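You operate a simulated robot arm through the tools that you are given. There is no shell and no other tool. Be economical: measure what you need, move in short steps, check, and stop when the job is done.

Carry out the task below with a simulated robot arm. There is one attempt and no reset: what you move stays moved.

## Task
Wet the scrub pad, soap it and scrub the greasy stock pot clean.
Fine: wet it in the sink, soap it on the soap bar and put it back after; leave the water in the sink.

Only the result counts: the job must be done as asked and must still hold three seconds after the hand-in. Knocking over, shifting, dropping, spilling or breaking anything else fails it.

## Robot
A 7-joint arm with a two-finger parallel gripper, fixed in place. Base frame: the origin is at the foot of the arm, x ahead of it, y to its left, z up; the work surface is at about z = 0.87. Units: m, degrees, N and s.
With the tool pointing down near the work surface it reaches from about 0.24 to 0.68 m from the base axis. Its first joint turns from -66.0 to 66.0 degrees. Payload 2.4 kg.
The tool frame sits at the grasp point between the pads (the TCP): z along the fingers, y along the line on which they close. The tips reach 0.03 m beyond it. The gripper opens to 0.094 m. The fingers are 0.028 m wide and 0.01 m thick; the gripper's body (0.05 by 0.096 m) begins 0.055 m behind the TCP.
Orientation is that of the tool frame in the base frame, as [roll, pitch, yaw] about the fixed x, y, z axes, in that order (R = Rz(yaw) Ry(pitch) Rx(roll)). With the fingers straight down and closing along the base's y, the tool's x points along the base's -x, its y along +y and its z along -z.

## Interface
- The arm moves only by the tool servo_tool. Its argument "moves" is one flat list of numbers, 7 for each row, row after row: the shift along the tool's x, y, z in units of 150 mm (1.0 is 150 mm), then the turn, a rotation vector about the tool's x, y, z in units of 60 degrees (1.0 is 60 degrees), then the finger opening in m, from 0 to 0.094. In form: [dx, dy, dz, rx, ry, rz, claw, dx, dy, dz, rx, ry, rz, claw, ...]. A call has 1 to 10 rows; each row is the pose to reach, as a shift and turn from the pose commanded when the call began, along the tool's axes at that moment. A call with a number of a shift or a turn outside -1 to 1 is refused whole. Rows are played at 5 a second. More than 0.05 m and 8.6 degrees between two rows, or a gripper value outside its range, and nothing of the call is played. Where a pose cannot be reached the arm comes as near as it can. A force on the tool above 40 N (or 10 N above the force at the start of the call, whichever is more), or a blocked arm, ends the call early, and 0.2 s more pass. Each finger travels about 0.153 m/s and halts on what it meets, pressing with about 35 N; the grip force reading is that of the motor and also rises with nothing between the fingers. The clock runs only during rows and for 0.2 s after the last one: add rows that repeat a pose to give the fingers time. The reply holds the time, the measured pose of the TCP, the force on the tool along the base axes, the opening and the grip force, in the units named above and with some noise, and new pictures: "show" is both (left out), scene, wrist or none.
- Cameras (640 x 400 px; columns grow to the right, rows downward): "scene" is fixed at [0.0296, 0.4662, 1.4522]; the picture's right is [-0.83, -0.56, 0.00], its down [-0.28, 0.42, -0.86] and it looks along [0.48, -0.71, -0.51] (base axes); focal length 320 px, centre (320, 200). "wrist" rides on the gripper at [-0.037, 0, -0.058] in the tool frame; the picture's right is [0.00, -1.00, 0.00], its down [0.97, 0.00, -0.24] and it looks along [0.24, 0.00, 0.97] (tool axes); focal length 218 px, centre (320, 200).
- locate(camera, pixels): for up to 12 pixels [column, row] of the newest picture of that camera ("zoom" is the newest enlarged one), the place [x, y, z] in the base frame of the surface seen there, good to about 0.002 m. No time passes.
- close_up(camera, box): a new picture of the part [left, top, right, bottom] of that camera's present view, enlarged. No time passes.
- finish_job(): hands the job in; it is judged then, once.

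Keep the steps short. Do not move on a guess: measure, check each grasp and each placing, and mend mistakes. In all there are 80 turns and 120 pictures (those below and enlarged ones count). Leave the gripper open and the arm clear of the work at the hand-in unless told otherwise, and finish with a single line.

The tools are called after ">>>" by a JSON object that holds its "fn" and its "kwargs". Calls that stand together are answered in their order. servo_tool: Moves the arm, as the interface text tells. Its arguments: {"type":"object","properties":{"moves":{"type":"array","items":{"type":"number"}},"show":{"type":"string","enum":["both","scene","wrist","none"]}},"required":["moves"]} The other tools are called the same way: locate (camera, pixels) gives the place of the surface under pixels of a picture; close_up (camera, box) takes an enlarged picture of a part of a camera's view; finish_job () hands the job in.

At the start:

```text
clock: 0.0
tcp_pos: [0.3866, -0.0461, 1.1767]
ee_rot: [179.9, 0.0, 180.0]
force: [0.1, -0.5, -0.4]
grip_width: 0.0941
gripper_force: 0.0
```

scene: 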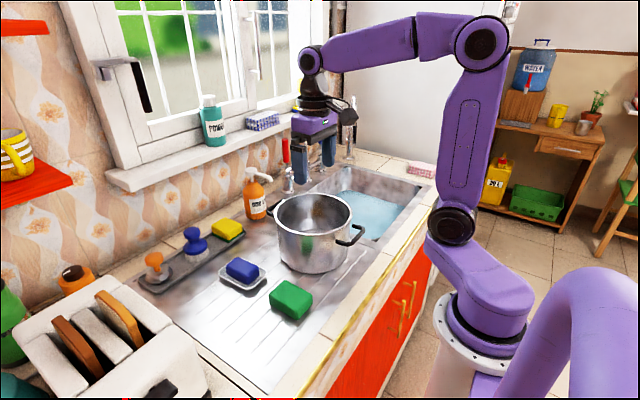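
wrist: 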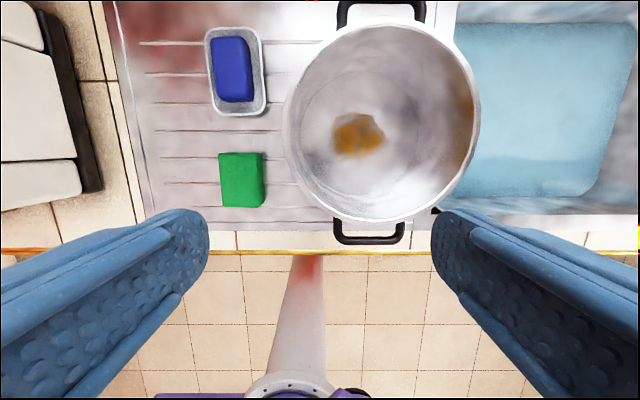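

I see a pot with grease spots, a green block, a blue bar in a dish, and a yellow sponge on a rack. I'll enlarge both views to identify them.

>>> {"fn": "close_up", "kwargs": {"camera": "scene", "box": [130, 180, 330, 330]}}

>>> {"fn": "close_up", "kwargs": {"camera": "wrist", "box": [180, 0, 640, 260]}}

>>> {"fn": "close_up", "kwargs": {"camera": "scene", "box": [260, 100, 460, 280]}}

>>> {"fn": "locate", "kwargs": {"camera": "wrist", "pixels": [[241, 180], [222, 158], [260, 204], [233, 68], [210, 40], [262, 108], [357, 135], [465, 100], [345, 80], [540, 100], [300, 130], [470, 130]]}}

>>> {"fn": "locate", "kwargs": {"camera": "scene", "pixels": [[290, 298], [243, 268], [228, 228], [195, 245], [155, 265], [307, 240], [279, 215], [350, 213], [370, 215], [258, 205], [290, 175], [420, 170]]}}

```text
2.67 times, centred on (230, 255) of scene
```

zoom: 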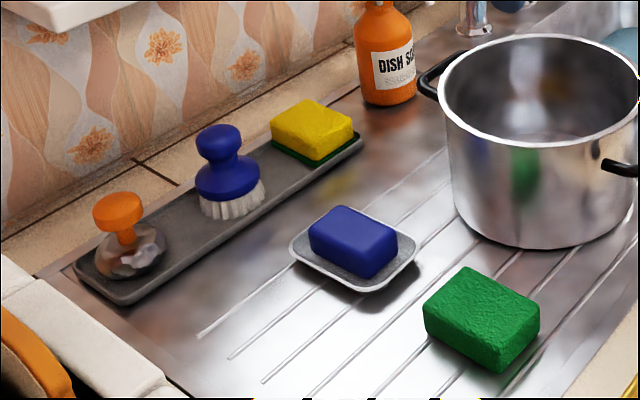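

```text
1.39 times, centred on (410, 130) of wrist
```

zoom: 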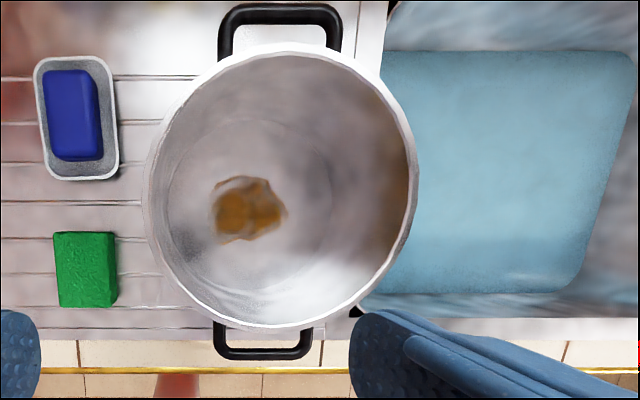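

```text
2.22 times, centred on (360, 190) of scene
```

zoom: 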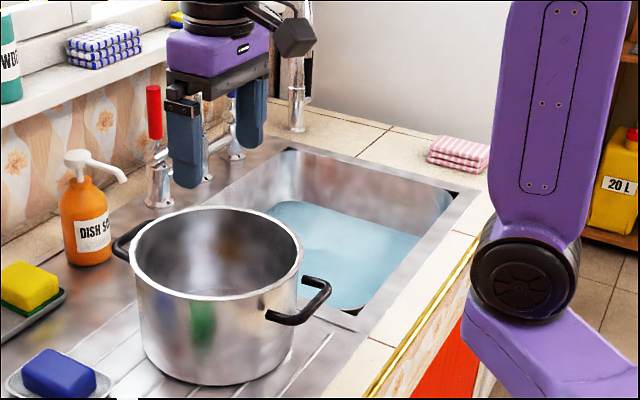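

```text
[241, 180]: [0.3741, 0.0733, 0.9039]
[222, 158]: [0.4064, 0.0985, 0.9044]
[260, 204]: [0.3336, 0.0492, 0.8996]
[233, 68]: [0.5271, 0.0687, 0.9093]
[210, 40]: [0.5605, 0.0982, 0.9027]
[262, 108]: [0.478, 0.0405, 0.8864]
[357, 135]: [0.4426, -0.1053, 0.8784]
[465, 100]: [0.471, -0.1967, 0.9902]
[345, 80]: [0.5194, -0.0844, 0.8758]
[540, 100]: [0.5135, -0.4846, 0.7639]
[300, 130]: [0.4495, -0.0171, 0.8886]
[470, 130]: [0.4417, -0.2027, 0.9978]
```

```text
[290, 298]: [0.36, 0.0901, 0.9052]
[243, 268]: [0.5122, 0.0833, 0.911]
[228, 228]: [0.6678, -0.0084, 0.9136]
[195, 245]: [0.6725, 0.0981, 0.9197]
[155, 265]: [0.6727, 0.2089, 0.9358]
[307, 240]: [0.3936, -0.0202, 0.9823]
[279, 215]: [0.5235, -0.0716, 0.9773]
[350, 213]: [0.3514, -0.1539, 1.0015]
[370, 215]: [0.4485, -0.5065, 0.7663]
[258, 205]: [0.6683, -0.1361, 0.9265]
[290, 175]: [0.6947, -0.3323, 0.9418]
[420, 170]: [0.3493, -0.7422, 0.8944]
```

Next question: is the scrub pad the green block or the yellow sponge? I'll enlarge each one.

>>> {"fn": "close_up", "kwargs": {"camera": "scene", "box": [205, 210, 255, 242]}}

>>> {"fn": "close_up", "kwargs": {"camera": "scene", "box": [260, 275, 320, 325]}}

>>> {"fn": "close_up", "kwargs": {"camera": "scene", "box": [215, 250, 275, 300]}}

```text
12.50 times, centred on (230, 226) of scene
```

zoom: 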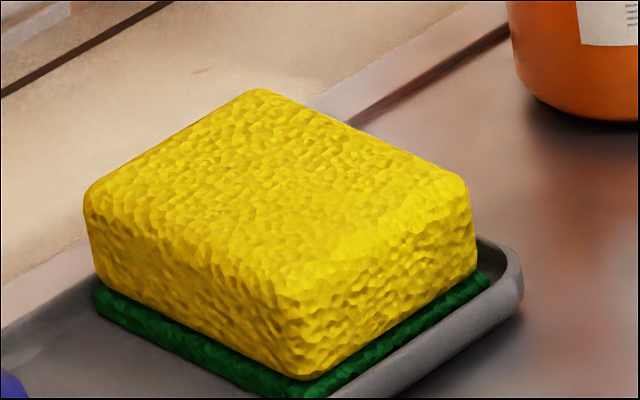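

```text
8.00 times, centred on (290, 300) of scene
```

zoom: 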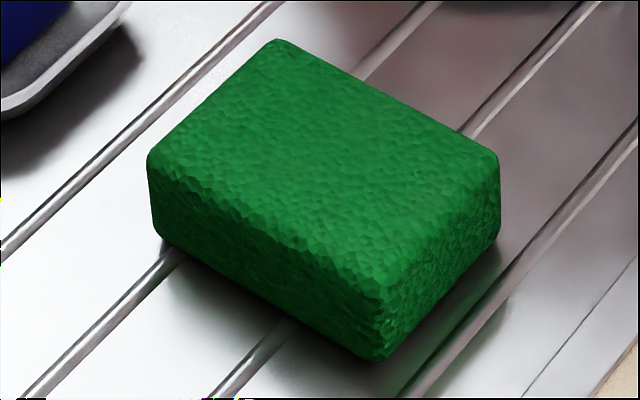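

```text
8.00 times, centred on (245, 275) of scene
```

zoom: 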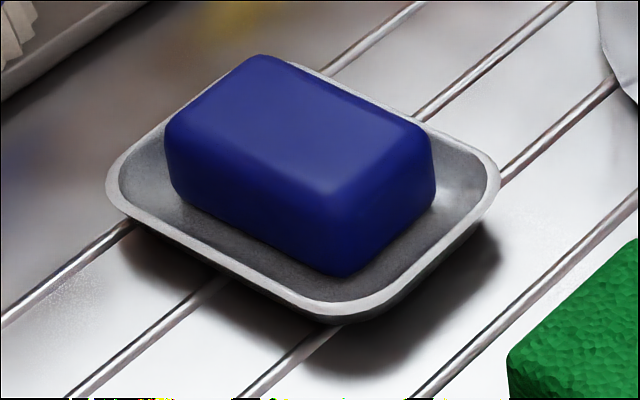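

The green block is the scrub pad: rough all over and about 73 x 50 x 34 mm. The blue bar is the soap. I'll hover above the pad to measure it.

>>> {"fn": "servo_tool", "kwargs": {"moves": [0.022, 0.16, 0.19, 0, 0, 0, 0.094, 0.044, 0.32, 0.38, 0, 0, 0, 0.094, 0.066, 0.48, 0.57, 0, 0, 0, 0.094, 0.088, 0.64, 0.76, 0, 0, 0, 0.094, 0.11, 0.797, 0.95, 0, 0, 0, 0.094, 0.11, 0.797, 0.95, 0, 0, 0, 0.094], "show": "wrist"}}

>>> {"fn": "locate", "kwargs": {"camera": "scene", "pixels": [[345, 190], [405, 185], [425, 190], [390, 240], [355, 245], [378, 205], [325, 165], [350, 230], [345, 208]]}}

```text
clock: 1.4
tcp_pos: [0.3713, 0.0737, 1.0341]
ee_rot: [-180.0, 0.0, -180.0]
force: [0.4, 0.3, 0.3]
grip_width: 0.0937
gripper_force: 0.1
```

wrist: 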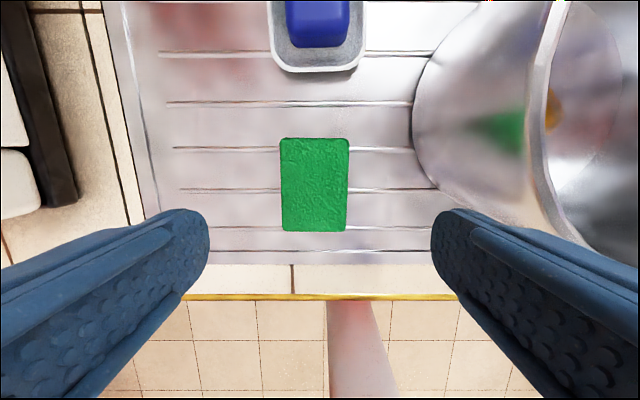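

```text
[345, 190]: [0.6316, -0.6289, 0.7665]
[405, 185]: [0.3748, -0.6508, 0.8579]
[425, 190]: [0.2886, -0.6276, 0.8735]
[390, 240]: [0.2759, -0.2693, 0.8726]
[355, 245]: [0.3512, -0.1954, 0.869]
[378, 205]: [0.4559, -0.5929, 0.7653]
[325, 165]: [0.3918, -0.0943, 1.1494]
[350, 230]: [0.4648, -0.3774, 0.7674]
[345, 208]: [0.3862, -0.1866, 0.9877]
```

>>> {"fn": "locate", "kwargs": {"camera": "wrist", "pixels": [[283, 142], [346, 142], [344, 226], [285, 226], [314, 185], [270, 220], [314, 20], [288, 30], [346, 40]]}}

```text
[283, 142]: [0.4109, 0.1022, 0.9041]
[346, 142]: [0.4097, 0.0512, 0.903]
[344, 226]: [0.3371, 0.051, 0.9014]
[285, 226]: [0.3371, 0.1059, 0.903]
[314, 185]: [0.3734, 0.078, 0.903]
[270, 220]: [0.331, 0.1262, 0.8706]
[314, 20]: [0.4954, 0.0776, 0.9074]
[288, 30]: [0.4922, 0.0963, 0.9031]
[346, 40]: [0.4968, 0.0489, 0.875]
```

The pad is centred at (0.3735, 0.0775), with its top at 0.903 and its base at 0.870. I'll descend to TCP z 0.917 so the tips overlap its upper 16 mm, then close.

>>> {"fn": "servo_tool", "kwargs": {"moves": [-0.015, 0.025, 0.26, 0, 0, 0, 0.094, -0.015, 0.025, 0.52, 0, 0, 0, 0.094, -0.015, 0.025, 0.78, 0, 0, 0, 0.094, -0.015, 0.025, 0.78, 0, 0, 0, 0.094], "show": "wrist"}}

```text
clock: 2.4
tcp_pos: [0.3731, 0.0764, 0.9171]
ee_rot: [-180.0, 0.0, 180.0]
force: [-0.4, -0.4, 0.5]
grip_width: 0.094
gripper_force: 0.1
```

wrist: 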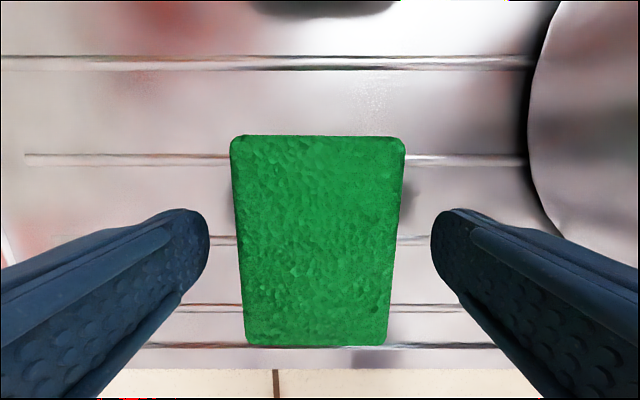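

It sits centred between the fingers, so I'll close.

>>> {"fn": "servo_tool", "kwargs": {"moves": [0, 0, 0, 0, 0, 0, 0.03, 0, 0, 0, 0, 0, 0, 0.03, 0, 0, 0, 0, 0, 0, 0.03, 0, 0, -0.1, 0, 0, 0, 0.03, 0, 0, -0.2, 0, 0, 0, 0.03], "show": "both"}}

```text
clock: 3.6
tcp_pos: [0.374, 0.0775, 0.9472]
ee_rot: [-180.0, 0.0, 180.0]
force: [0.6, -0.8, -0.2]
grip_width: 0.0586
gripper_force: 34.4
```

scene: 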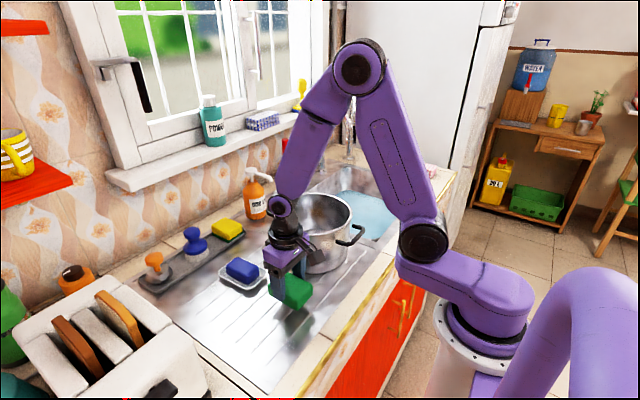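
wrist: 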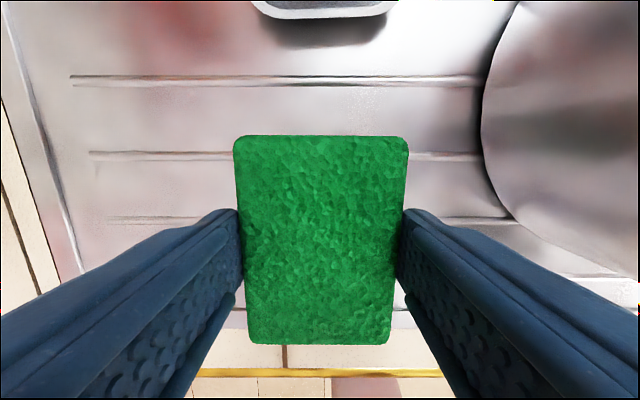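

The pad is gripped, 58.6 mm wide, with its base 47 mm below the TCP. I'll lift clear of the pot rim (z about 1.0) and go across toward the sink.

>>> {"fn": "servo_tool", "kwargs": {"moves": [0, 0, -0.32, 0, 0, 0, 0.03, 0, 0, -0.64, 0, 0, 0, 0.03, 0, 0, -0.96, 0, 0, 0, 0.03, 0, -0.3, -1, 0, 0, 0, 0.03, 0, -0.6, -1, 0, 0, 0, 0.03, 0, -0.9, -1, 0, 0, 0, 0.03, 0, -1, -1, 0, 0, 0, 0.03], "show": "none"}}

>>> {"fn": "servo_tool", "kwargs": {"moves": [0, -0.3, 0, 0, 0, 0, 0.03, 0, -0.6, 0, 0, 0, 0, 0.03, 0, -0.9, 0, 0, 0, 0, 0.03, 0, -1, 0, 0, 0, 0, 0.03], "show": "wrist"}}

```text
clock: 5.2
tcp_pos: [0.3736, -0.0729, 1.0973]
ee_rot: [180.0, 0.0, 180.0]
force: [0.0, -0.1, -0.1]
grip_width: 0.0585
gripper_force: 34.9
```

```text
clock: 6.2
tcp_pos: [0.3729, -0.2213, 1.0976]
ee_rot: [-179.9, 0.0, -179.9]
force: [-0.9, 0.6, -0.1]
grip_width: 0.0585
gripper_force: 35.0
```

wrist: 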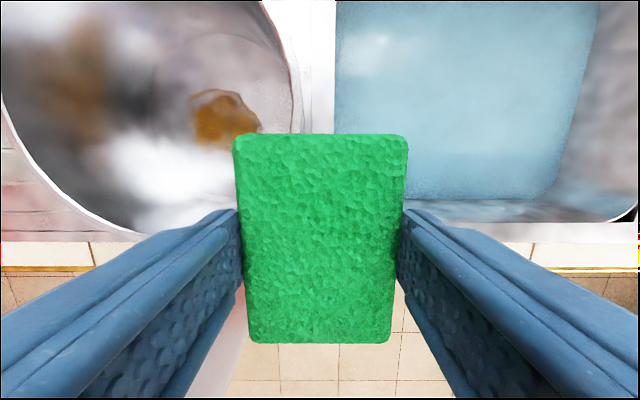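

Now I'll measure the sink's edges and the water's extent.

>>> {"fn": "locate", "kwargs": {"camera": "wrist", "pixels": [[345, 20], [590, 10], [545, 190], [425, 195], [460, 100], [620, 215], [500, 225], [322, 80], [225, 120], [290, 100], [80, 90], [60, 210]]}}

>>> {"fn": "close_up", "kwargs": {"camera": "wrist", "box": [0, 0, 320, 200]}}

```text
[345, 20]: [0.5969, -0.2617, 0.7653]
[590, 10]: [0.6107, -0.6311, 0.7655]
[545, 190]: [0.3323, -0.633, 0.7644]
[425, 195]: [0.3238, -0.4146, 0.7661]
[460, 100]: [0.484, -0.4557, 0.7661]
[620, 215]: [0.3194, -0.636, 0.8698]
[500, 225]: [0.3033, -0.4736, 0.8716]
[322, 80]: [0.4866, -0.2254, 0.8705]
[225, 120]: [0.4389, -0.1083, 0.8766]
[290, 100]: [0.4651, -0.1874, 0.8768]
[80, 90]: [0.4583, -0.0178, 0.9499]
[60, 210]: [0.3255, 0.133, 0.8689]
```

```text
2.00 times, centred on (160, 100) of wrist
```

zoom: 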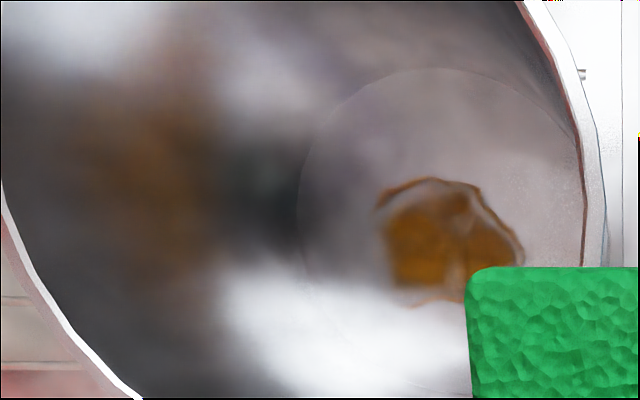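

The water surface is at 0.765, spanning x 0.32–0.60 and y −0.25 to −0.63. The brown patch on the wall looks like a blurred reflection; the real stain is on the pot floor at (0.44, −0.105). I'll move over the water and start down.

>>> {"fn": "servo_tool", "kwargs": {"moves": [-0.11, -0.28, 0, 0, 0, 0, 0.03, -0.22, -0.56, 0, 0, 0, 0, 0.03, -0.34, -0.84, 0, 0, 0, 0, 0.03, -0.45, -1, 0, 0, 0, 0, 0.03, -0.45, -1, 0.3, 0, 0, 0, 0.03, -0.45, -1, 0.6, 0, 0, 0, 0.03, -0.45, -1, 0.9, 0, 0, 0, 0.03, -0.45, -1, 1, 0, 0, 0, 0.03], "show": "scene"}}

```text
clock: 8.0
tcp_pos: [0.4417, -0.3727, 0.9462]
ee_rot: [-179.9, 0.0, -180.0]
force: [-0.3, 1.1, 0.0]
grip_width: 0.0587
gripper_force: 35.2
```

scene: 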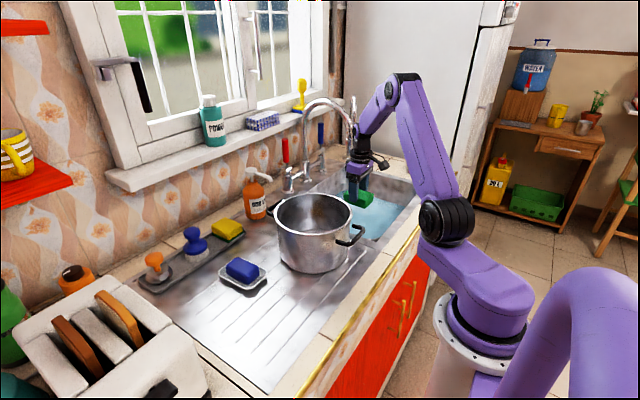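

The faucet's spout appears close to the wrist. I'll measure it before going lower.

>>> {"fn": "close_up", "kwargs": {"camera": "scene", "box": [280, 70, 440, 220]}}

>>> {"fn": "locate", "kwargs": {"camera": "scene", "pixels": [[304, 120], [320, 100], [340, 103], [350, 120], [352, 132], [352, 145], [358, 165], [357, 197], [322, 130]]}}

```text
2.67 times, centred on (360, 145) of scene
```

zoom: 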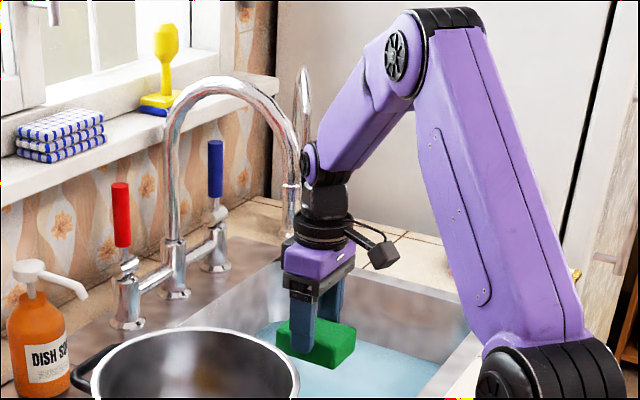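

```text
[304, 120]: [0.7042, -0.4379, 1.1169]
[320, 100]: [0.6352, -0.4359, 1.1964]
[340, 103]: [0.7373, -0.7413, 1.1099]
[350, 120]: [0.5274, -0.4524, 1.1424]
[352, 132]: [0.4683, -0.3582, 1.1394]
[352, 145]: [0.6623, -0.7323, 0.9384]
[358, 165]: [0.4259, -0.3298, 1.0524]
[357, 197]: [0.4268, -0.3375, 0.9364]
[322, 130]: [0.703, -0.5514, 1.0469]
```

The spout's tip is around (0.53, −0.45, 1.1), about 0.1 m from the wrist. I'll shift a little toward the base and lower slowly into the water.

>>> {"fn": "servo_tool", "kwargs": {"moves": [0.2, 0.05, 0.1, 0, 0, 0, 0.03, 0.25, 0.05, 0.3, 0, 0, 0, 0.03, 0.25, 0.05, 0.5, 0, 0, 0, 0.03, 0.25, 0.05, 0.7, 0, 0, 0, 0.03, 0.25, 0.05, 0.85, 0, 0, 0, 0.03, 0.25, 0.05, 1, 0, 0, 0, 0.03], "show": "both"}}

```text
clock: 9.4
tcp_pos: [0.4029, -0.3656, 0.797]
ee_rot: [-180.0, 0.0, 179.9]
force: [0.3, 0.5, -0.3]
grip_width: 0.0586
gripper_force: 35.2
```

scene: 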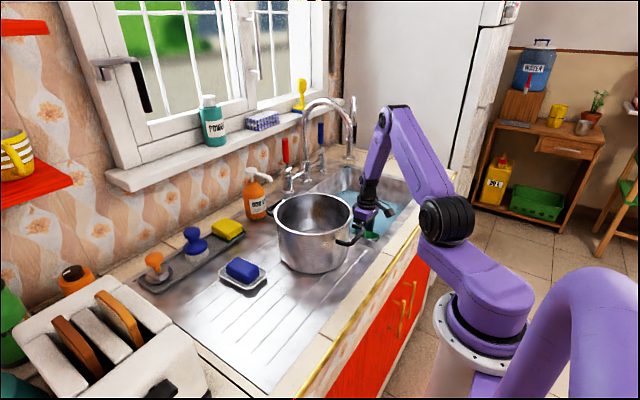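
wrist: 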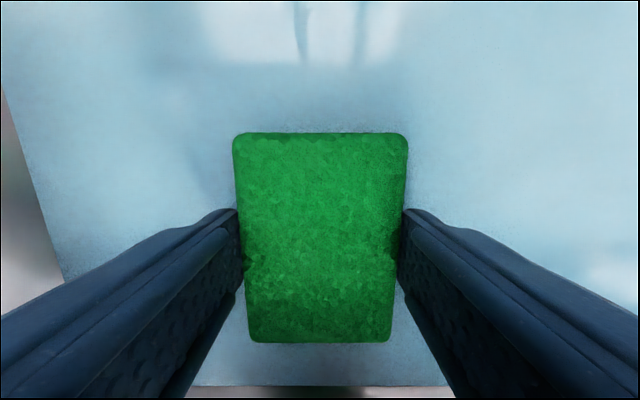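

The base of the pad is in the water. I'll go 27 mm lower to submerge it, watch the force, and hold.

>>> {"fn": "servo_tool", "kwargs": {"moves": [0, 0, 0.06, 0, 0, 0, 0.03, 0, 0, 0.12, 0, 0, 0, 0.03, 0, 0, 0.18, 0, 0, 0, 0.03, 0, 0, 0.18, 0, 0, 0, 0.03, 0, 0, 0.18, 0, 0, 0, 0.03, 0, 0, 0.18, 0, 0, 0, 0.03, 0, 0, 0.18, 0, 0, 0, 0.03], "show": "wrist"}}

```text
clock: 11.0
tcp_pos: [0.4037, -0.366, 0.7689]
ee_rot: [179.9, -0.1, 180.0]
force: [0.0, -0.4, 0.1]
grip_width: 0.0585
gripper_force: 34.7
```

wrist: 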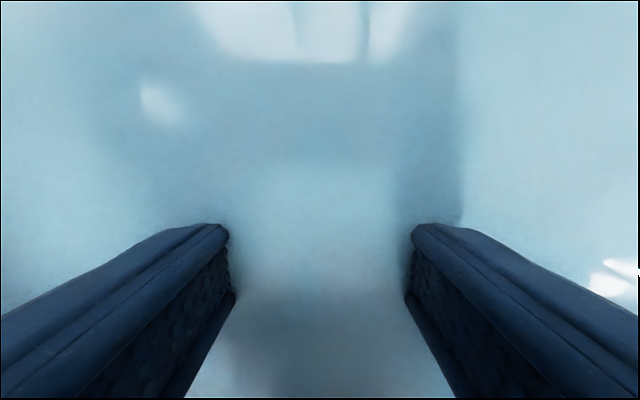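

The pad is fully under. I'll raise it and let it drip over the sink.

>>> {"fn": "servo_tool", "kwargs": {"moves": [0, 0, -0.15, 0, 0, 0, 0.03, 0, 0, -0.35, 0, 0, 0, 0.03, 0, 0, -0.6, 0, 0, 0, 0.03, 0, 0, -0.8, 0, 0, 0, 0.03, 0, 0, -1, 0, 0, 0, 0.03, 0, 0, -1, 0, 0, 0, 0.03, 0, 0, -1, 0, 0, 0, 0.03, 0, 0, -1, 0, 0, 0, 0.03, 0, 0, -1, 0, 0, 0, 0.03, 0, 0, -1, 0, 0, 0, 0.03], "show": "both"}}

```text
clock: 13.2
tcp_pos: [0.4023, -0.3641, 0.9201]
ee_rot: [179.9, 0.0, 179.9]
force: [0.0, -1.2, -0.1]
grip_width: 0.0588
gripper_force: 34.9
```

scene: 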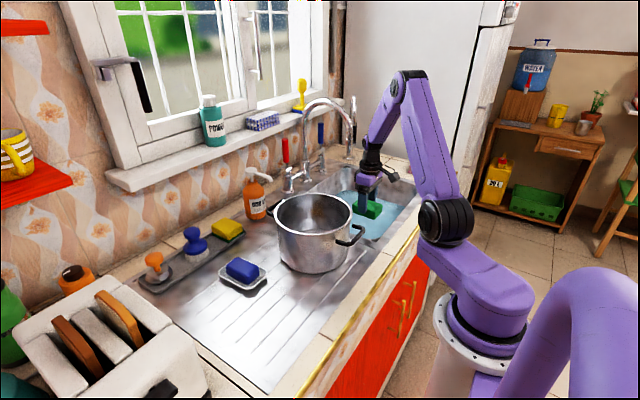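
wrist: 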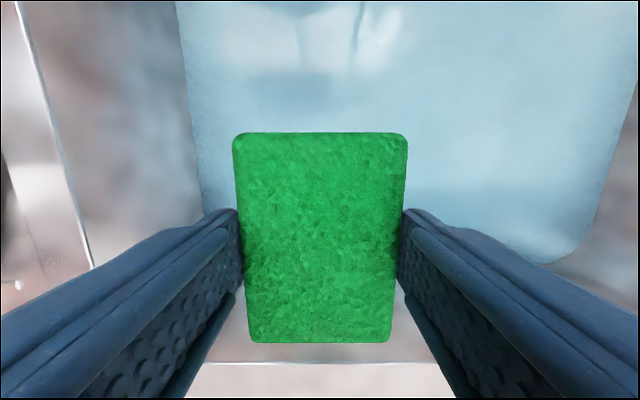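

The pad is wet and still held. I'll rise above pot height and cross back toward the soap.

>>> {"fn": "servo_tool", "kwargs": {"moves": [0, 0, -0.3, 0, 0, 0, 0.03, 0, 0, -0.6, 0, 0, 0, 0.03, 0, 0, -0.9, 0, 0, 0, 0.03, 0, 0, -1, 0, 0, 0, 0.03], "show": "none"}}

>>> {"fn": "servo_tool", "kwargs": {"moves": [0, 0, -0.25, 0, 0, 0, 0.03, 0, 0.3, -0.25, 0, 0, 0, 0.03, 0, 0.6, -0.25, 0, 0, 0, 0.03, 0, 0.9, -0.25, 0, 0, 0, 0.03, 0, 1, -0.25, 0, 0, 0, 0.03], "show": "none"}}

>>> {"fn": "servo_tool", "kwargs": {"moves": [0, 0.3, 0, 0, 0, 0, 0.03, 0, 0.6, 0, 0, 0, 0, 0.03, 0, 0.9, 0, 0, 0, 0, 0.03, 0, 1, 0, 0, 0, 0, 0.03], "show": "wrist"}}

```text
clock: 14.2
tcp_pos: [0.4025, -0.3648, 1.0705]
ee_rot: [180.0, 0.0, -180.0]
force: [-0.2, 0.0, -0.7]
grip_width: 0.0586
gripper_force: 34.6
```

```text
clock: 15.4
tcp_pos: [0.4033, -0.2134, 1.1077]
ee_rot: [180.0, 0.0, -179.9]
force: [0.3, -0.1, -0.6]
grip_width: 0.0585
gripper_force: 34.9
```

```text
clock: 16.4
tcp_pos: [0.4024, -0.0649, 1.1079]
ee_rot: [180.0, 0.0, 179.9]
force: [-0.1, 0.1, 0.0]
grip_width: 0.0588
gripper_force: 35.5
```

wrist: 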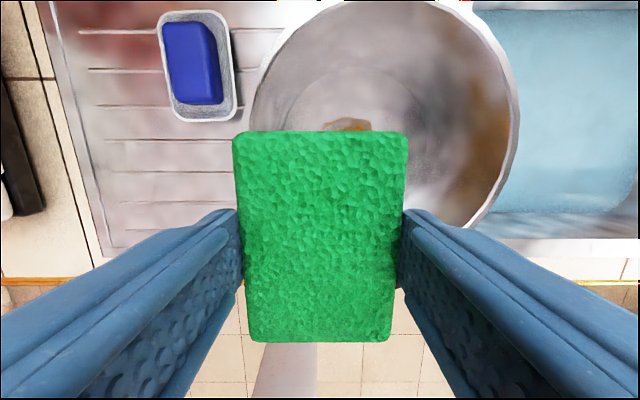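

Next I'll measure the soap and its dish.

>>> {"fn": "locate", "kwargs": {"camera": "wrist", "pixels": [[165, 28], [200, 24], [213, 100], [178, 100], [188, 62], [160, 18], [226, 16], [233, 105], [180, 118]]}}

>>> {"fn": "close_up", "kwargs": {"camera": "wrist", "box": [120, 0, 280, 130]}}

```text
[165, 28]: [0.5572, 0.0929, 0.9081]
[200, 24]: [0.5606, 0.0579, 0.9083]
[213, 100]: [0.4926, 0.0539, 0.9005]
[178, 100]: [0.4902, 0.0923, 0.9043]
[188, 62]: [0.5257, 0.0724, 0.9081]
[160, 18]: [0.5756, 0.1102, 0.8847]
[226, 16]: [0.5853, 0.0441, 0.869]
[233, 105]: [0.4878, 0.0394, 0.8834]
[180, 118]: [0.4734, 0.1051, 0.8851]
```

```text
3.08 times, centred on (200, 65) of wrist
```

zoom: 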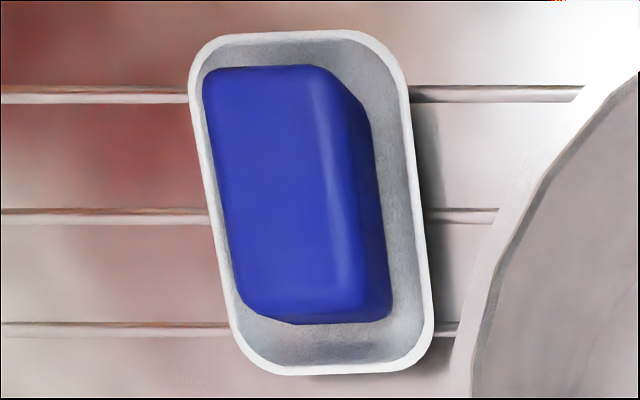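

The soap's centre is (0.525, 0.073) and its top is at 0.909, so contact should come at TCP z of about 0.956. I'll go over it and stop about 10 mm above.

>>> {"fn": "servo_tool", "kwargs": {"moves": [-0.2, 0.23, 0, 0, 0, 0, 0.03, -0.4, 0.46, 0, 0, 0, 0, 0.03, -0.6, 0.69, 0, 0, 0, 0, 0.03, -0.81, 0.92, 0, 0, 0, 0, 0.03, -0.81, 0.92, 0.25, 0, 0, 0, 0.03, -0.81, 0.92, 0.5, 0, 0, 0, 0.03, -0.81, 0.92, 0.75, 0, 0, 0, 0.03, -0.81, 0.92, 0.94, 0, 0, 0, 0.03, -0.81, 0.92, 0.94, 0, 0, 0, 0.03], "show": "both"}}

```text
clock: 18.4
tcp_pos: [0.5252, 0.0727, 0.9678]
ee_rot: [-180.0, 0.0, -179.9]
force: [0.1, -0.3, -0.2]
grip_width: 0.0587
gripper_force: 35.1
```

scene: 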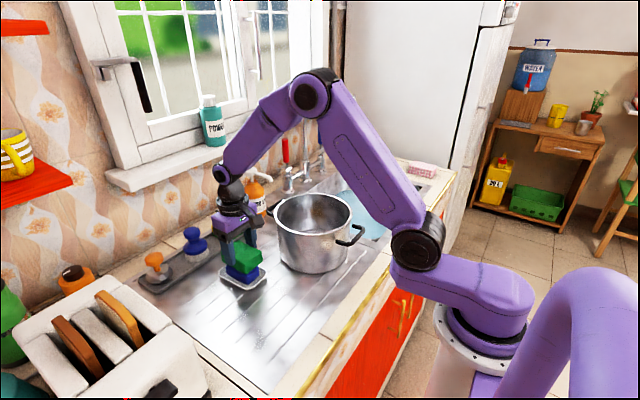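
wrist: 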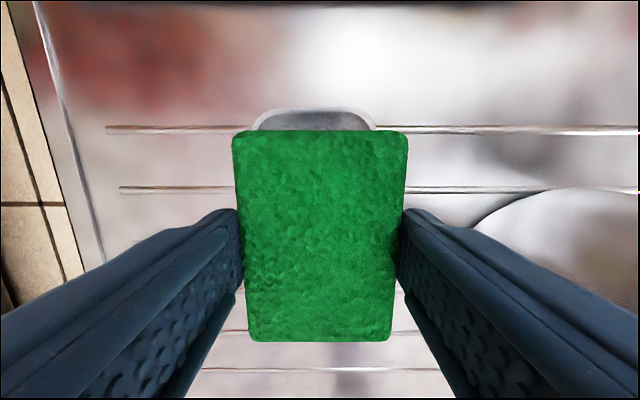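

I'm aligned with the soap. I'll ease down 11 mm.

>>> {"fn": "servo_tool", "kwargs": {"moves": [0, 0, 0.03, 0, 0, 0, 0.03, 0, 0, 0.05, 0, 0, 0, 0.03, 0, 0, 0.065, 0, 0, 0, 0.03, 0, 0, 0.075, 0, 0, 0, 0.03], "show": "none"}}

```text
clock: 19.4
tcp_pos: [0.5254, 0.0727, 0.9557]
ee_rot: [-179.9, 0.1, 180.0]
force: [-3.8, 0.1, 11.4]
grip_width: 0.0588
gripper_force: 35.0
```

Contact is made at about 11 N upward. I'll check what it looks like before any rubbing.

>>> {"fn": "close_up", "kwargs": {"camera": "scene", "box": [200, 225, 290, 300]}}

```text
5.33 times, centred on (245, 262) of scene
```

zoom: 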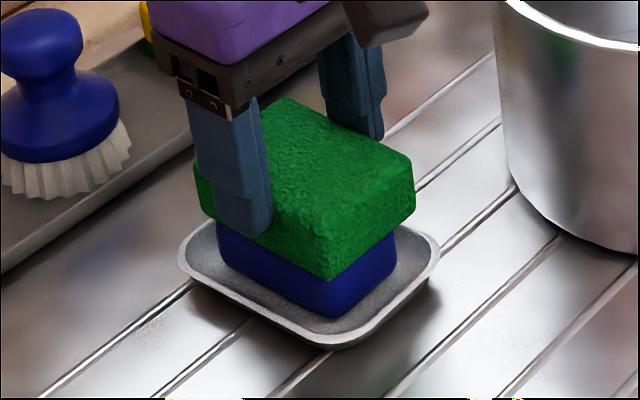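

The pad lies flat on the soap. I'll make small ±6 mm rubs that end where they began.

>>> {"fn": "servo_tool", "kwargs": {"moves": [0.02, 0, 0, 0, 0, 0, 0.03, 0.04, 0, 0, 0, 0, 0, 0.03, 0, 0, 0, 0, 0, 0, 0.03, -0.04, 0, 0, 0, 0, 0, 0.03, 0, 0, 0, 0, 0, 0, 0.03, 0.04, 0, 0, 0, 0, 0, 0.03, 0, 0, 0, 0, 0, 0, 0.03, -0.04, 0, 0, 0, 0, 0, 0.03, 0, 0, 0, 0, 0, 0, 0.03, 0, 0, 0, 0, 0, 0, 0.03], "show": "both"}}

>>> {"fn": "close_up", "kwargs": {"camera": "scene", "box": [200, 225, 290, 300]}}

```text
clock: 21.6
tcp_pos: [0.5261, 0.0739, 0.9562]
ee_rot: [179.9, 0.5, -179.9]
force: [10.0, 1.1, 22.0]
grip_width: 0.0587
gripper_force: 35.2
```

scene: 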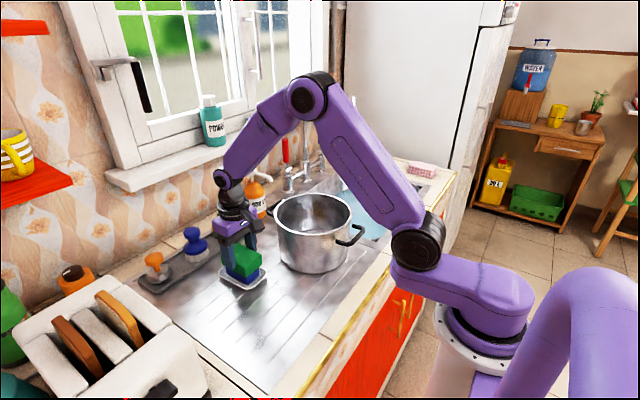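
wrist: 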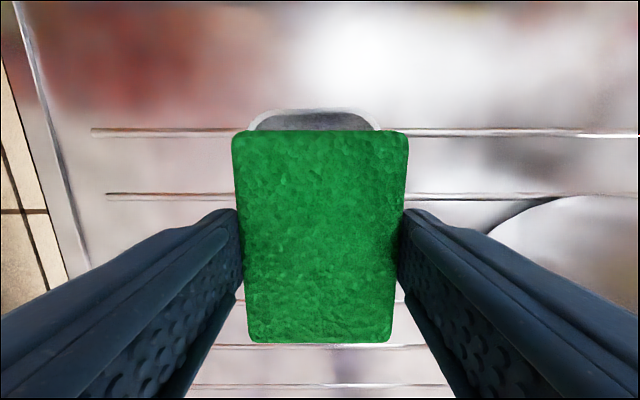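

```text
5.33 times, centred on (245, 262) of scene
```

zoom: 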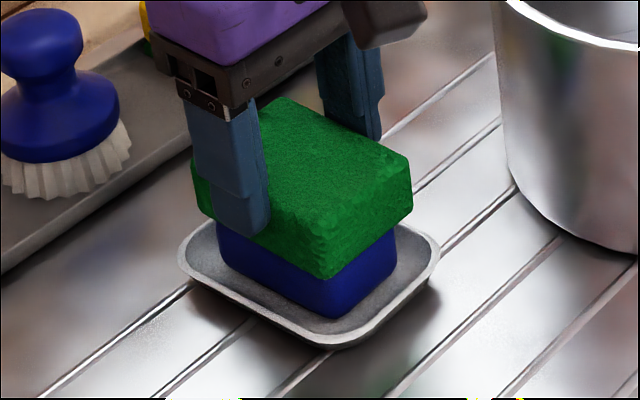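

The soap and dish stayed put. I'll lift straight up, go back to travel height and check the pad and soap.

>>> {"fn": "servo_tool", "kwargs": {"moves": [0, 0, -0.1, 0, 0, 0, 0.03, 0, 0, -0.4, 0, 0, 0, 0.03, 0, 0, -0.7, 0, 0, 0, 0.03, 0, 0, -1, 0, 0, 0, 0.03, 0, 0, -1, 0, 0, 0, 0.03], "show": "scene"}}

>>> {"fn": "close_up", "kwargs": {"camera": "scene", "box": [200, 150, 320, 300]}}

```text
clock: 22.8
tcp_pos: [0.5249, 0.0739, 1.1065]
ee_rot: [180.0, 0.0, -180.0]
force: [0.5, -0.3, 0.6]
grip_width: 0.0585
gripper_force: 35.1
```

scene: 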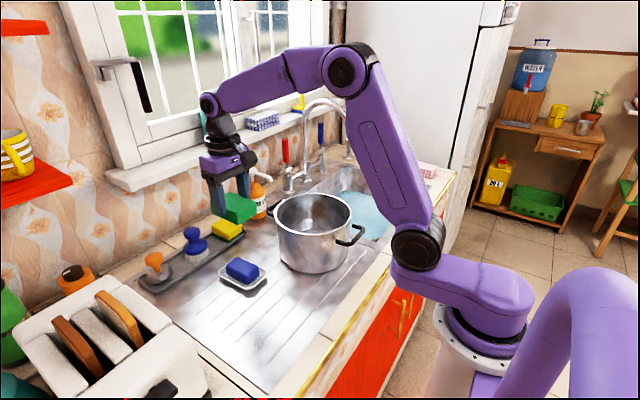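

```text
2.67 times, centred on (260, 225) of scene
```

zoom: 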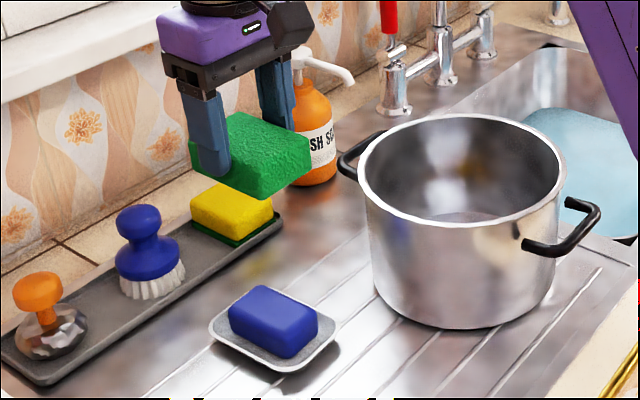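

The soap and dish are unshifted. The stain is near the pot's centre, and by my estimate the pot is centred at (0.447, −0.108) with radius 0.10. I'll move above the pot and confirm that.

>>> {"fn": "servo_tool", "kwargs": {"moves": [0.2, 0, -0.05, 0, 0, 0, 0.03, 0.5, 0, -0.1, 0, 0, 0, 0.03, 0.8, 0, -0.1, 0, 0, 0, 0.03, 1, -0.2, -0.1, 0, 0, 0, 0.03, 1, -0.5, -0.1, 0, 0, 0, 0.03, 1, -0.8, -0.1, 0, 0, 0, 0.03, 1, -1, -0.1, 0, 0, 0, 0.03], "show": "wrist"}}

```text
clock: 24.4
tcp_pos: [0.3747, -0.0775, 1.1208]
ee_rot: [-180.0, 0.0, 180.0]
force: [0.1, 0.2, 0.7]
grip_width: 0.0584
gripper_force: 35.0
```

wrist: 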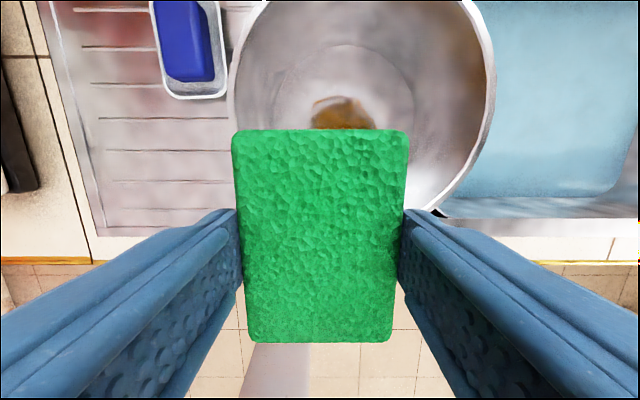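

>>> {"fn": "locate", "kwargs": {"camera": "wrist", "pixels": [[230, 85], [493, 85], [318, 104], [345, 96], [374, 125], [315, 125], [412, 100], [276, 100], [340, 45], [432, 200], [265, 12], [465, 15]]}}

>>> {"fn": "close_up", "kwargs": {"camera": "wrist", "box": [220, 0, 500, 140]}}

```text
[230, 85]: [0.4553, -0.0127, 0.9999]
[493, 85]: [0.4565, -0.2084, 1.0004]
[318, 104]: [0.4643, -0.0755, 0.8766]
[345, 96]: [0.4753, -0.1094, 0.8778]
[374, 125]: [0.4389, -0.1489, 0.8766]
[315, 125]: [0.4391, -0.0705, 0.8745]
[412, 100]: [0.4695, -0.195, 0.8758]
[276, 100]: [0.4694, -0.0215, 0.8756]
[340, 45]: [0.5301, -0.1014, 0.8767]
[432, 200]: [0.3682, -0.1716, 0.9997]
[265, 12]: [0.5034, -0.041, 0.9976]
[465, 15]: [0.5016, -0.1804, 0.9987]
```

```text
2.29 times, centred on (360, 70) of wrist
```

zoom: 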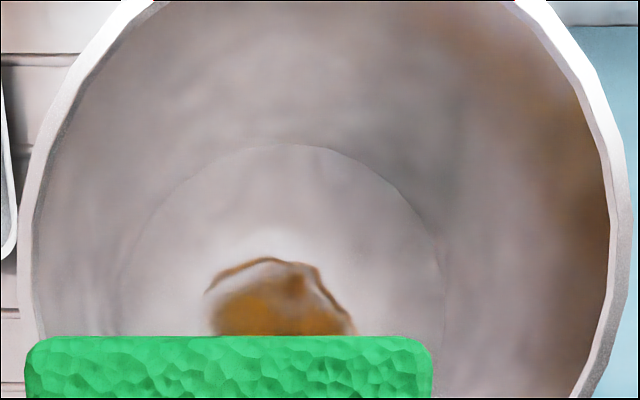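

The pot is centred at about (0.434, −0.111) with inner radius about 0.095. The stain covers x 0.405–0.475 and y −0.15 to −0.07, with the floor at 0.876. I'll centre over it and lower into the pot, stopping 45 mm above contact.

>>> {"fn": "servo_tool", "kwargs": {"moves": [-0.21, -0.11, 0, 0, 0, 0, 0.03, -0.42, -0.217, 0, 0, 0, 0, 0.03, -0.42, -0.217, 0.25, 0, 0, 0, 0.03, -0.42, -0.217, 0.5, 0, 0, 0, 0.03, -0.42, -0.217, 0.75, 0, 0, 0, 0.03, -0.42, -0.217, 1, 0, 0, 0, 0.03, -0.42, -0.217, 1, 0, 0, 0, 0.03], "show": "both"}}

```text
clock: 26.0
tcp_pos: [0.4367, -0.1111, 0.9709]
ee_rot: [179.9, 0.1, -180.0]
force: [0.1, 0.4, -1.6]
grip_width: 0.0586
gripper_force: 34.7
```

scene: 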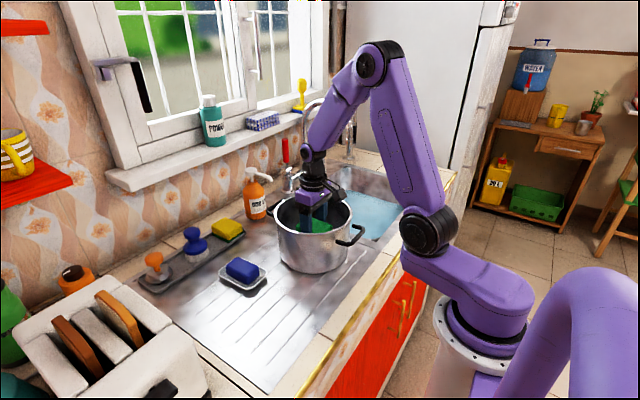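
wrist: 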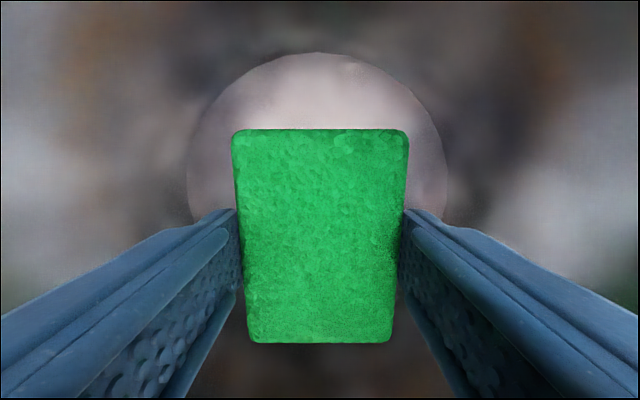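

I'll check how close the gripper and its camera block are to the rim.

>>> {"fn": "close_up", "kwargs": {"camera": "scene", "box": [260, 140, 370, 280]}}

>>> {"fn": "servo_tool", "kwargs": {"moves": [0, 0, 0.1, 0, 0, 0, 0.03, 0, 0, 0.2, 0, 0, 0, 0.03, 0, 0, 0.27, 0, 0, 0, 0.03, 0, 0, 0.29, 0, 0, 0, 0.03, 0, 0, 0.305, 0, 0, 0, 0.03, 0, 0, 0.315, 0, 0, 0, 0.03], "show": "none"}}

```text
2.86 times, centred on (315, 210) of scene
```

zoom: 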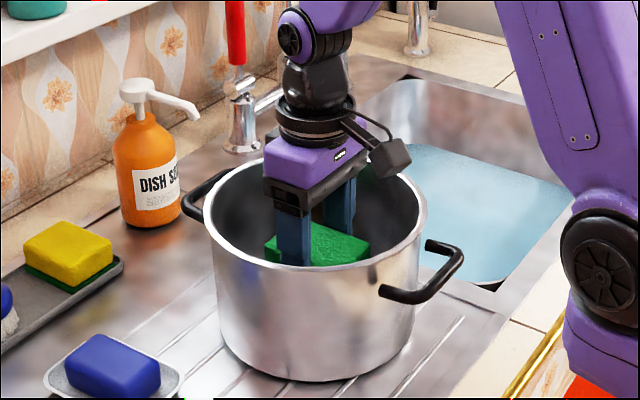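

```text
clock: 27.4
tcp_pos: [0.4375, -0.1087, 0.9239]
ee_rot: [180.0, 0.0, -179.9]
force: [-0.1, 0.5, -0.3]
grip_width: 0.0584
gripper_force: 34.6
```

No contact yet, at z 0.924. A block juts out on the right side of the wrist, so I'll check its clearance from the rim here.

>>> {"fn": "close_up", "kwargs": {"camera": "scene", "box": [260, 150, 380, 280]}}

```text
3.08 times, centred on (320, 215) of scene
```

zoom: 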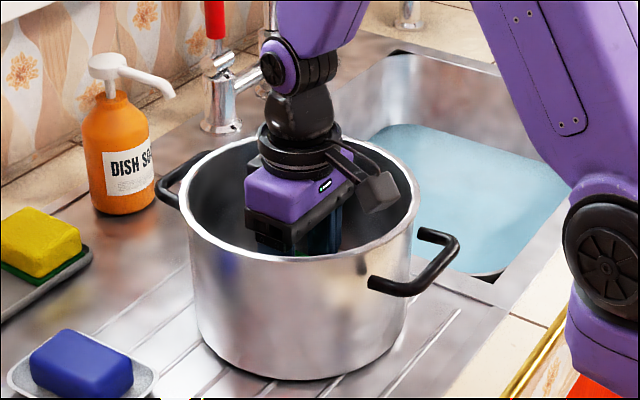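

>>> {"fn": "locate", "kwargs": {"camera": "zoom", "pixels": [[378, 188], [395, 178], [378, 210], [365, 200], [398, 200], [360, 150], [400, 240], [412, 205], [345, 172], [260, 205], [250, 180]]}}

```text
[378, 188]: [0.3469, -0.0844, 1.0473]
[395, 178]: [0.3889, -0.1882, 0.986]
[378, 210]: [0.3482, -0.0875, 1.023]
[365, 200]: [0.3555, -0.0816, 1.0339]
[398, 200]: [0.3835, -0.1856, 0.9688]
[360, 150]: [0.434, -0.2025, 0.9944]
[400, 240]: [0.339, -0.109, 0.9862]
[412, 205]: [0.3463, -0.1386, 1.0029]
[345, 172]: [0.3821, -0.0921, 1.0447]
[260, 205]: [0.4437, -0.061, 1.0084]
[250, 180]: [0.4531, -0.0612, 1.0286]
```

The block's lowest point is about 1.02, above the 1.00 rim, which is enough. I'll ease down in 1.5 mm steps to contact.

>>> {"fn": "servo_tool", "kwargs": {"moves": [0, 0, 0.01, 0, 0, 0, 0.03, 0, 0, 0.02, 0, 0, 0, 0.03, 0, 0, 0.02, 0, 0, 0, 0.03], "show": "none"}}

```text
clock: 28.2
tcp_pos: [0.4383, -0.1084, 0.9212]
ee_rot: [-179.9, 0.3, -180.0]
force: [-5.9, 0.6, 39.9]
grip_width: 0.0586
gripper_force: 34.8
```

Contact is firm at 40 N, which is more than I need. I'll back off about 1.3 mm.

>>> {"fn": "servo_tool", "kwargs": {"moves": [0, 0, -0.009, 0, 0, 0, 0.03, 0, 0, -0.009, 0, 0, 0, 0.03], "show": "none"}}

```text
clock: 28.8
tcp_pos: [0.4389, -0.1099, 0.9216]
ee_rot: [-180.0, 0.1, 179.9]
force: [3.8, -1.1, 15.1]
grip_width: 0.0585
gripper_force: 35.2
```

Now at 15 N. I'll do a first gentle stroke pattern of ±15 mm in y and ±10 mm in x, watching for pot movement.

>>> {"fn": "servo_tool", "kwargs": {"moves": [0, 0.05, 0, 0, 0, 0, 0.03, 0, 0.1, 0, 0, 0, 0, 0.03, 0.067, 0.05, 0, 0, 0, 0, 0.03, 0.067, -0.05, 0, 0, 0, 0, 0.03, 0, -0.1, 0, 0, 0, 0, 0.03, -0.067, -0.05, 0, 0, 0, 0, 0.03, -0.1, 0, 0, 0, 0, 0, 0.03, -0.067, 0.05, 0, 0, 0, 0, 0.03, 0, 0, 0, 0, 0, 0, 0.03], "show": "scene"}}

>>> {"fn": "close_up", "kwargs": {"camera": "scene", "box": [260, 150, 380, 280]}}

```text
clock: 30.8
tcp_pos: [0.4371, -0.1097, 0.9223]
ee_rot: [-180.0, 0.0, 180.0]
force: [0.2, 0.3, -0.3]
grip_width: 0.0587
gripper_force: 34.7
```

scene: 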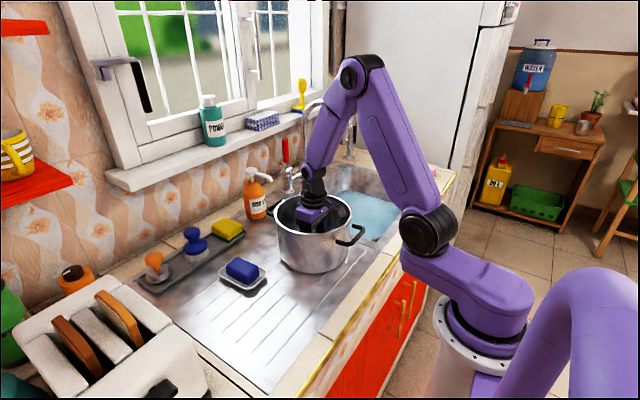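

```text
3.08 times, centred on (320, 215) of scene
```

zoom: 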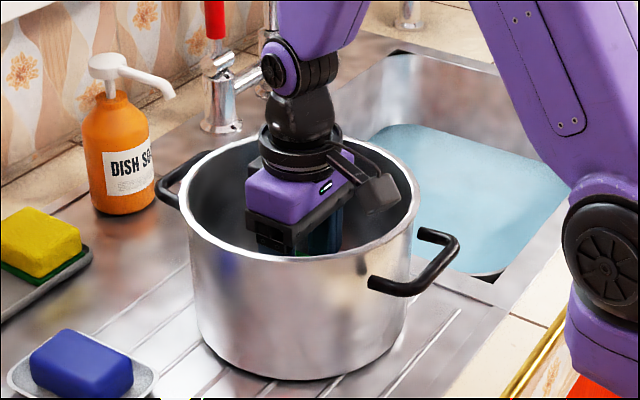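

The pot hasn't moved, but contact is now lost (0 N). I'll go down about 1.2 mm and stroke again.

>>> {"fn": "servo_tool", "kwargs": {"moves": [0, 0, 0.008, 0, 0, 0, 0.03, 0, 0, 0.008, 0, 0, 0, 0.03], "show": "none"}}

```text
clock: 31.4
tcp_pos: [0.4372, -0.1102, 0.9211]
ee_rot: [-180.0, 0.1, 180.0]
force: [-3.0, 1.8, 19.4]
grip_width: 0.0583
gripper_force: 35.1
```

Contact at 19 N. I'll stroke again over the whole stain.

>>> {"fn": "servo_tool", "kwargs": {"moves": [0, 0.067, 0, 0, 0, 0, 0.03, 0, 0.133, 0.003, 0, 0, 0, 0.03, 0, 0.05, 0.003, 0, 0, 0, 0.03, 0, -0.05, 0.003, 0, 0, 0, 0.03, 0, -0.133, 0.003, 0, 0, 0, 0.03, 0.067, -0.067, 0.003, 0, 0, 0, 0.03, 0.067, 0.05, 0.003, 0, 0, 0, 0.03, -0.067, 0.067, 0.003, 0, 0, 0, 0.03, -0.067, -0.067, 0.003, 0, 0, 0, 0.03, 0, 0, 0.003, 0, 0, 0, 0.03], "show": "none"}}

```text
clock: 32.6
tcp_pos: [0.4386, -0.1235, 0.92]
ee_rot: [-180.0, 0.2, -179.9]
force: [-1.4, -0.9, 8.6]
grip_width: 0.0586
gripper_force: 35.1
stopped in row 5: the force on the tool passed its limit (the readings are from after the stop); the commanded pose is now the measured one
```

Force tripped at row 5 and is now 8.6 N with contact kept. I'll continue with slower strokes from here.

>>> {"fn": "servo_tool", "kwargs": {"moves": [0, 0.05, 0, 0, 0, 0, 0.03, 0, 0.1, 0, 0, 0, 0, 0.03, 0, 0.15, 0, 0, 0, 0, 0.03, 0.05, 0.15, 0, 0, 0, 0, 0.03, 0.1, 0.12, 0, 0, 0, 0, 0.03, 0.1, 0.06, 0, 0, 0, 0, 0.03, 0.1, 0.0, 0, 0, 0, 0, 0.03, 0.05, 0.05, 0, 0, 0, 0, 0.03, 0, 0.09, 0, 0, 0, 0, 0.03], "show": "none"}}

>>> {"fn": "servo_tool", "kwargs": {"moves": [-0.05, 0.05, 0, 0, 0, 0, 0.03, -0.1, 0.08, 0, 0, 0, 0, 0.03, -0.12, 0.03, 0, 0, 0, 0, 0.03, -0.12, -0.03, 0, 0, 0, 0, 0.03, -0.12, -0.08, 0, 0, 0, 0, 0.03, -0.08, -0.12, 0, 0, 0, 0, 0.03, -0.04, -0.06, 0, 0, 0, 0, 0.03, 0, 0, 0, 0, 0, 0, 0.03], "show": "none"}}

```text
clock: 34.6
tcp_pos: [0.4382, -0.1109, 0.9208]
ee_rot: [179.9, 0.0, -179.9]
force: [-3.0, -4.3, 8.6]
grip_width: 0.0587
gripper_force: 34.5
```

```text
clock: 36.4
tcp_pos: [0.4383, -0.112, 0.9198]
ee_rot: [179.9, 0.2, -179.9]
force: [2.7, -4.8, 12.5]
grip_width: 0.0586
gripper_force: 34.8
```

Strokes held at 9–12 N. I'll lift straight out and look at the floor of the pot.

>>> {"fn": "servo_tool", "kwargs": {"moves": [0, 0, -0.1, 0, 0, 0, 0.03, 0, 0, -0.4, 0, 0, 0, 0.03, 0, 0, -0.7, 0, 0, 0, 0.03, 0, 0, -1, 0, 0, 0, 0.03], "show": "none"}}

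>>> {"fn": "servo_tool", "kwargs": {"moves": [0, 0, -0.3, 0, 0, 0, 0.03, 0.3, 0, -0.35, 0, 0, 0, 0.03, 0.55, 0.1, -0.35, 0, 0, 0, 0.03, 0.55, 0.1, -0.35, 0, 0, 0, 0.03], "show": "wrist"}}

>>> {"fn": "close_up", "kwargs": {"camera": "wrist", "box": [220, 0, 500, 140]}}

```text
clock: 37.4
tcp_pos: [0.4379, -0.1098, 1.0706]
ee_rot: [179.9, 0.0, -179.7]
force: [-0.5, -0.1, 0.3]
grip_width: 0.0587
gripper_force: 35.2
```

```text
clock: 38.4
tcp_pos: [0.3538, -0.0947, 1.1224]
ee_rot: [180.0, 0.0, -179.8]
force: [-0.7, 0.1, 0.7]
grip_width: 0.0588
gripper_force: 35.1
```

wrist: 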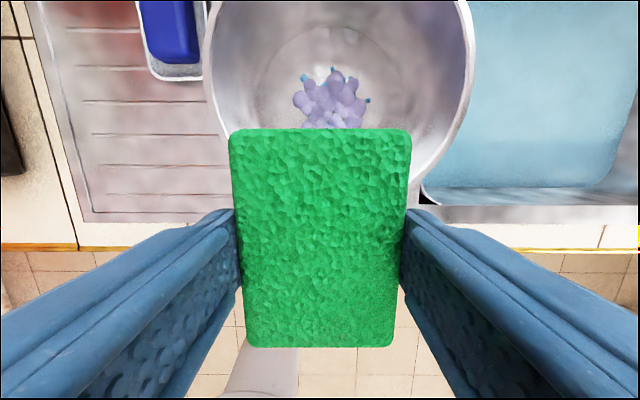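

```text
2.29 times, centred on (360, 70) of wrist
```

zoom: 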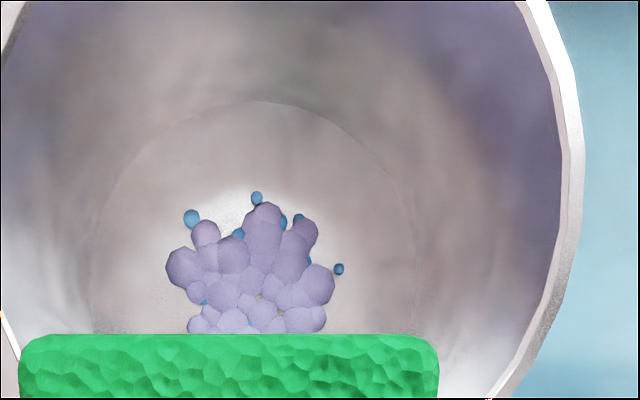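

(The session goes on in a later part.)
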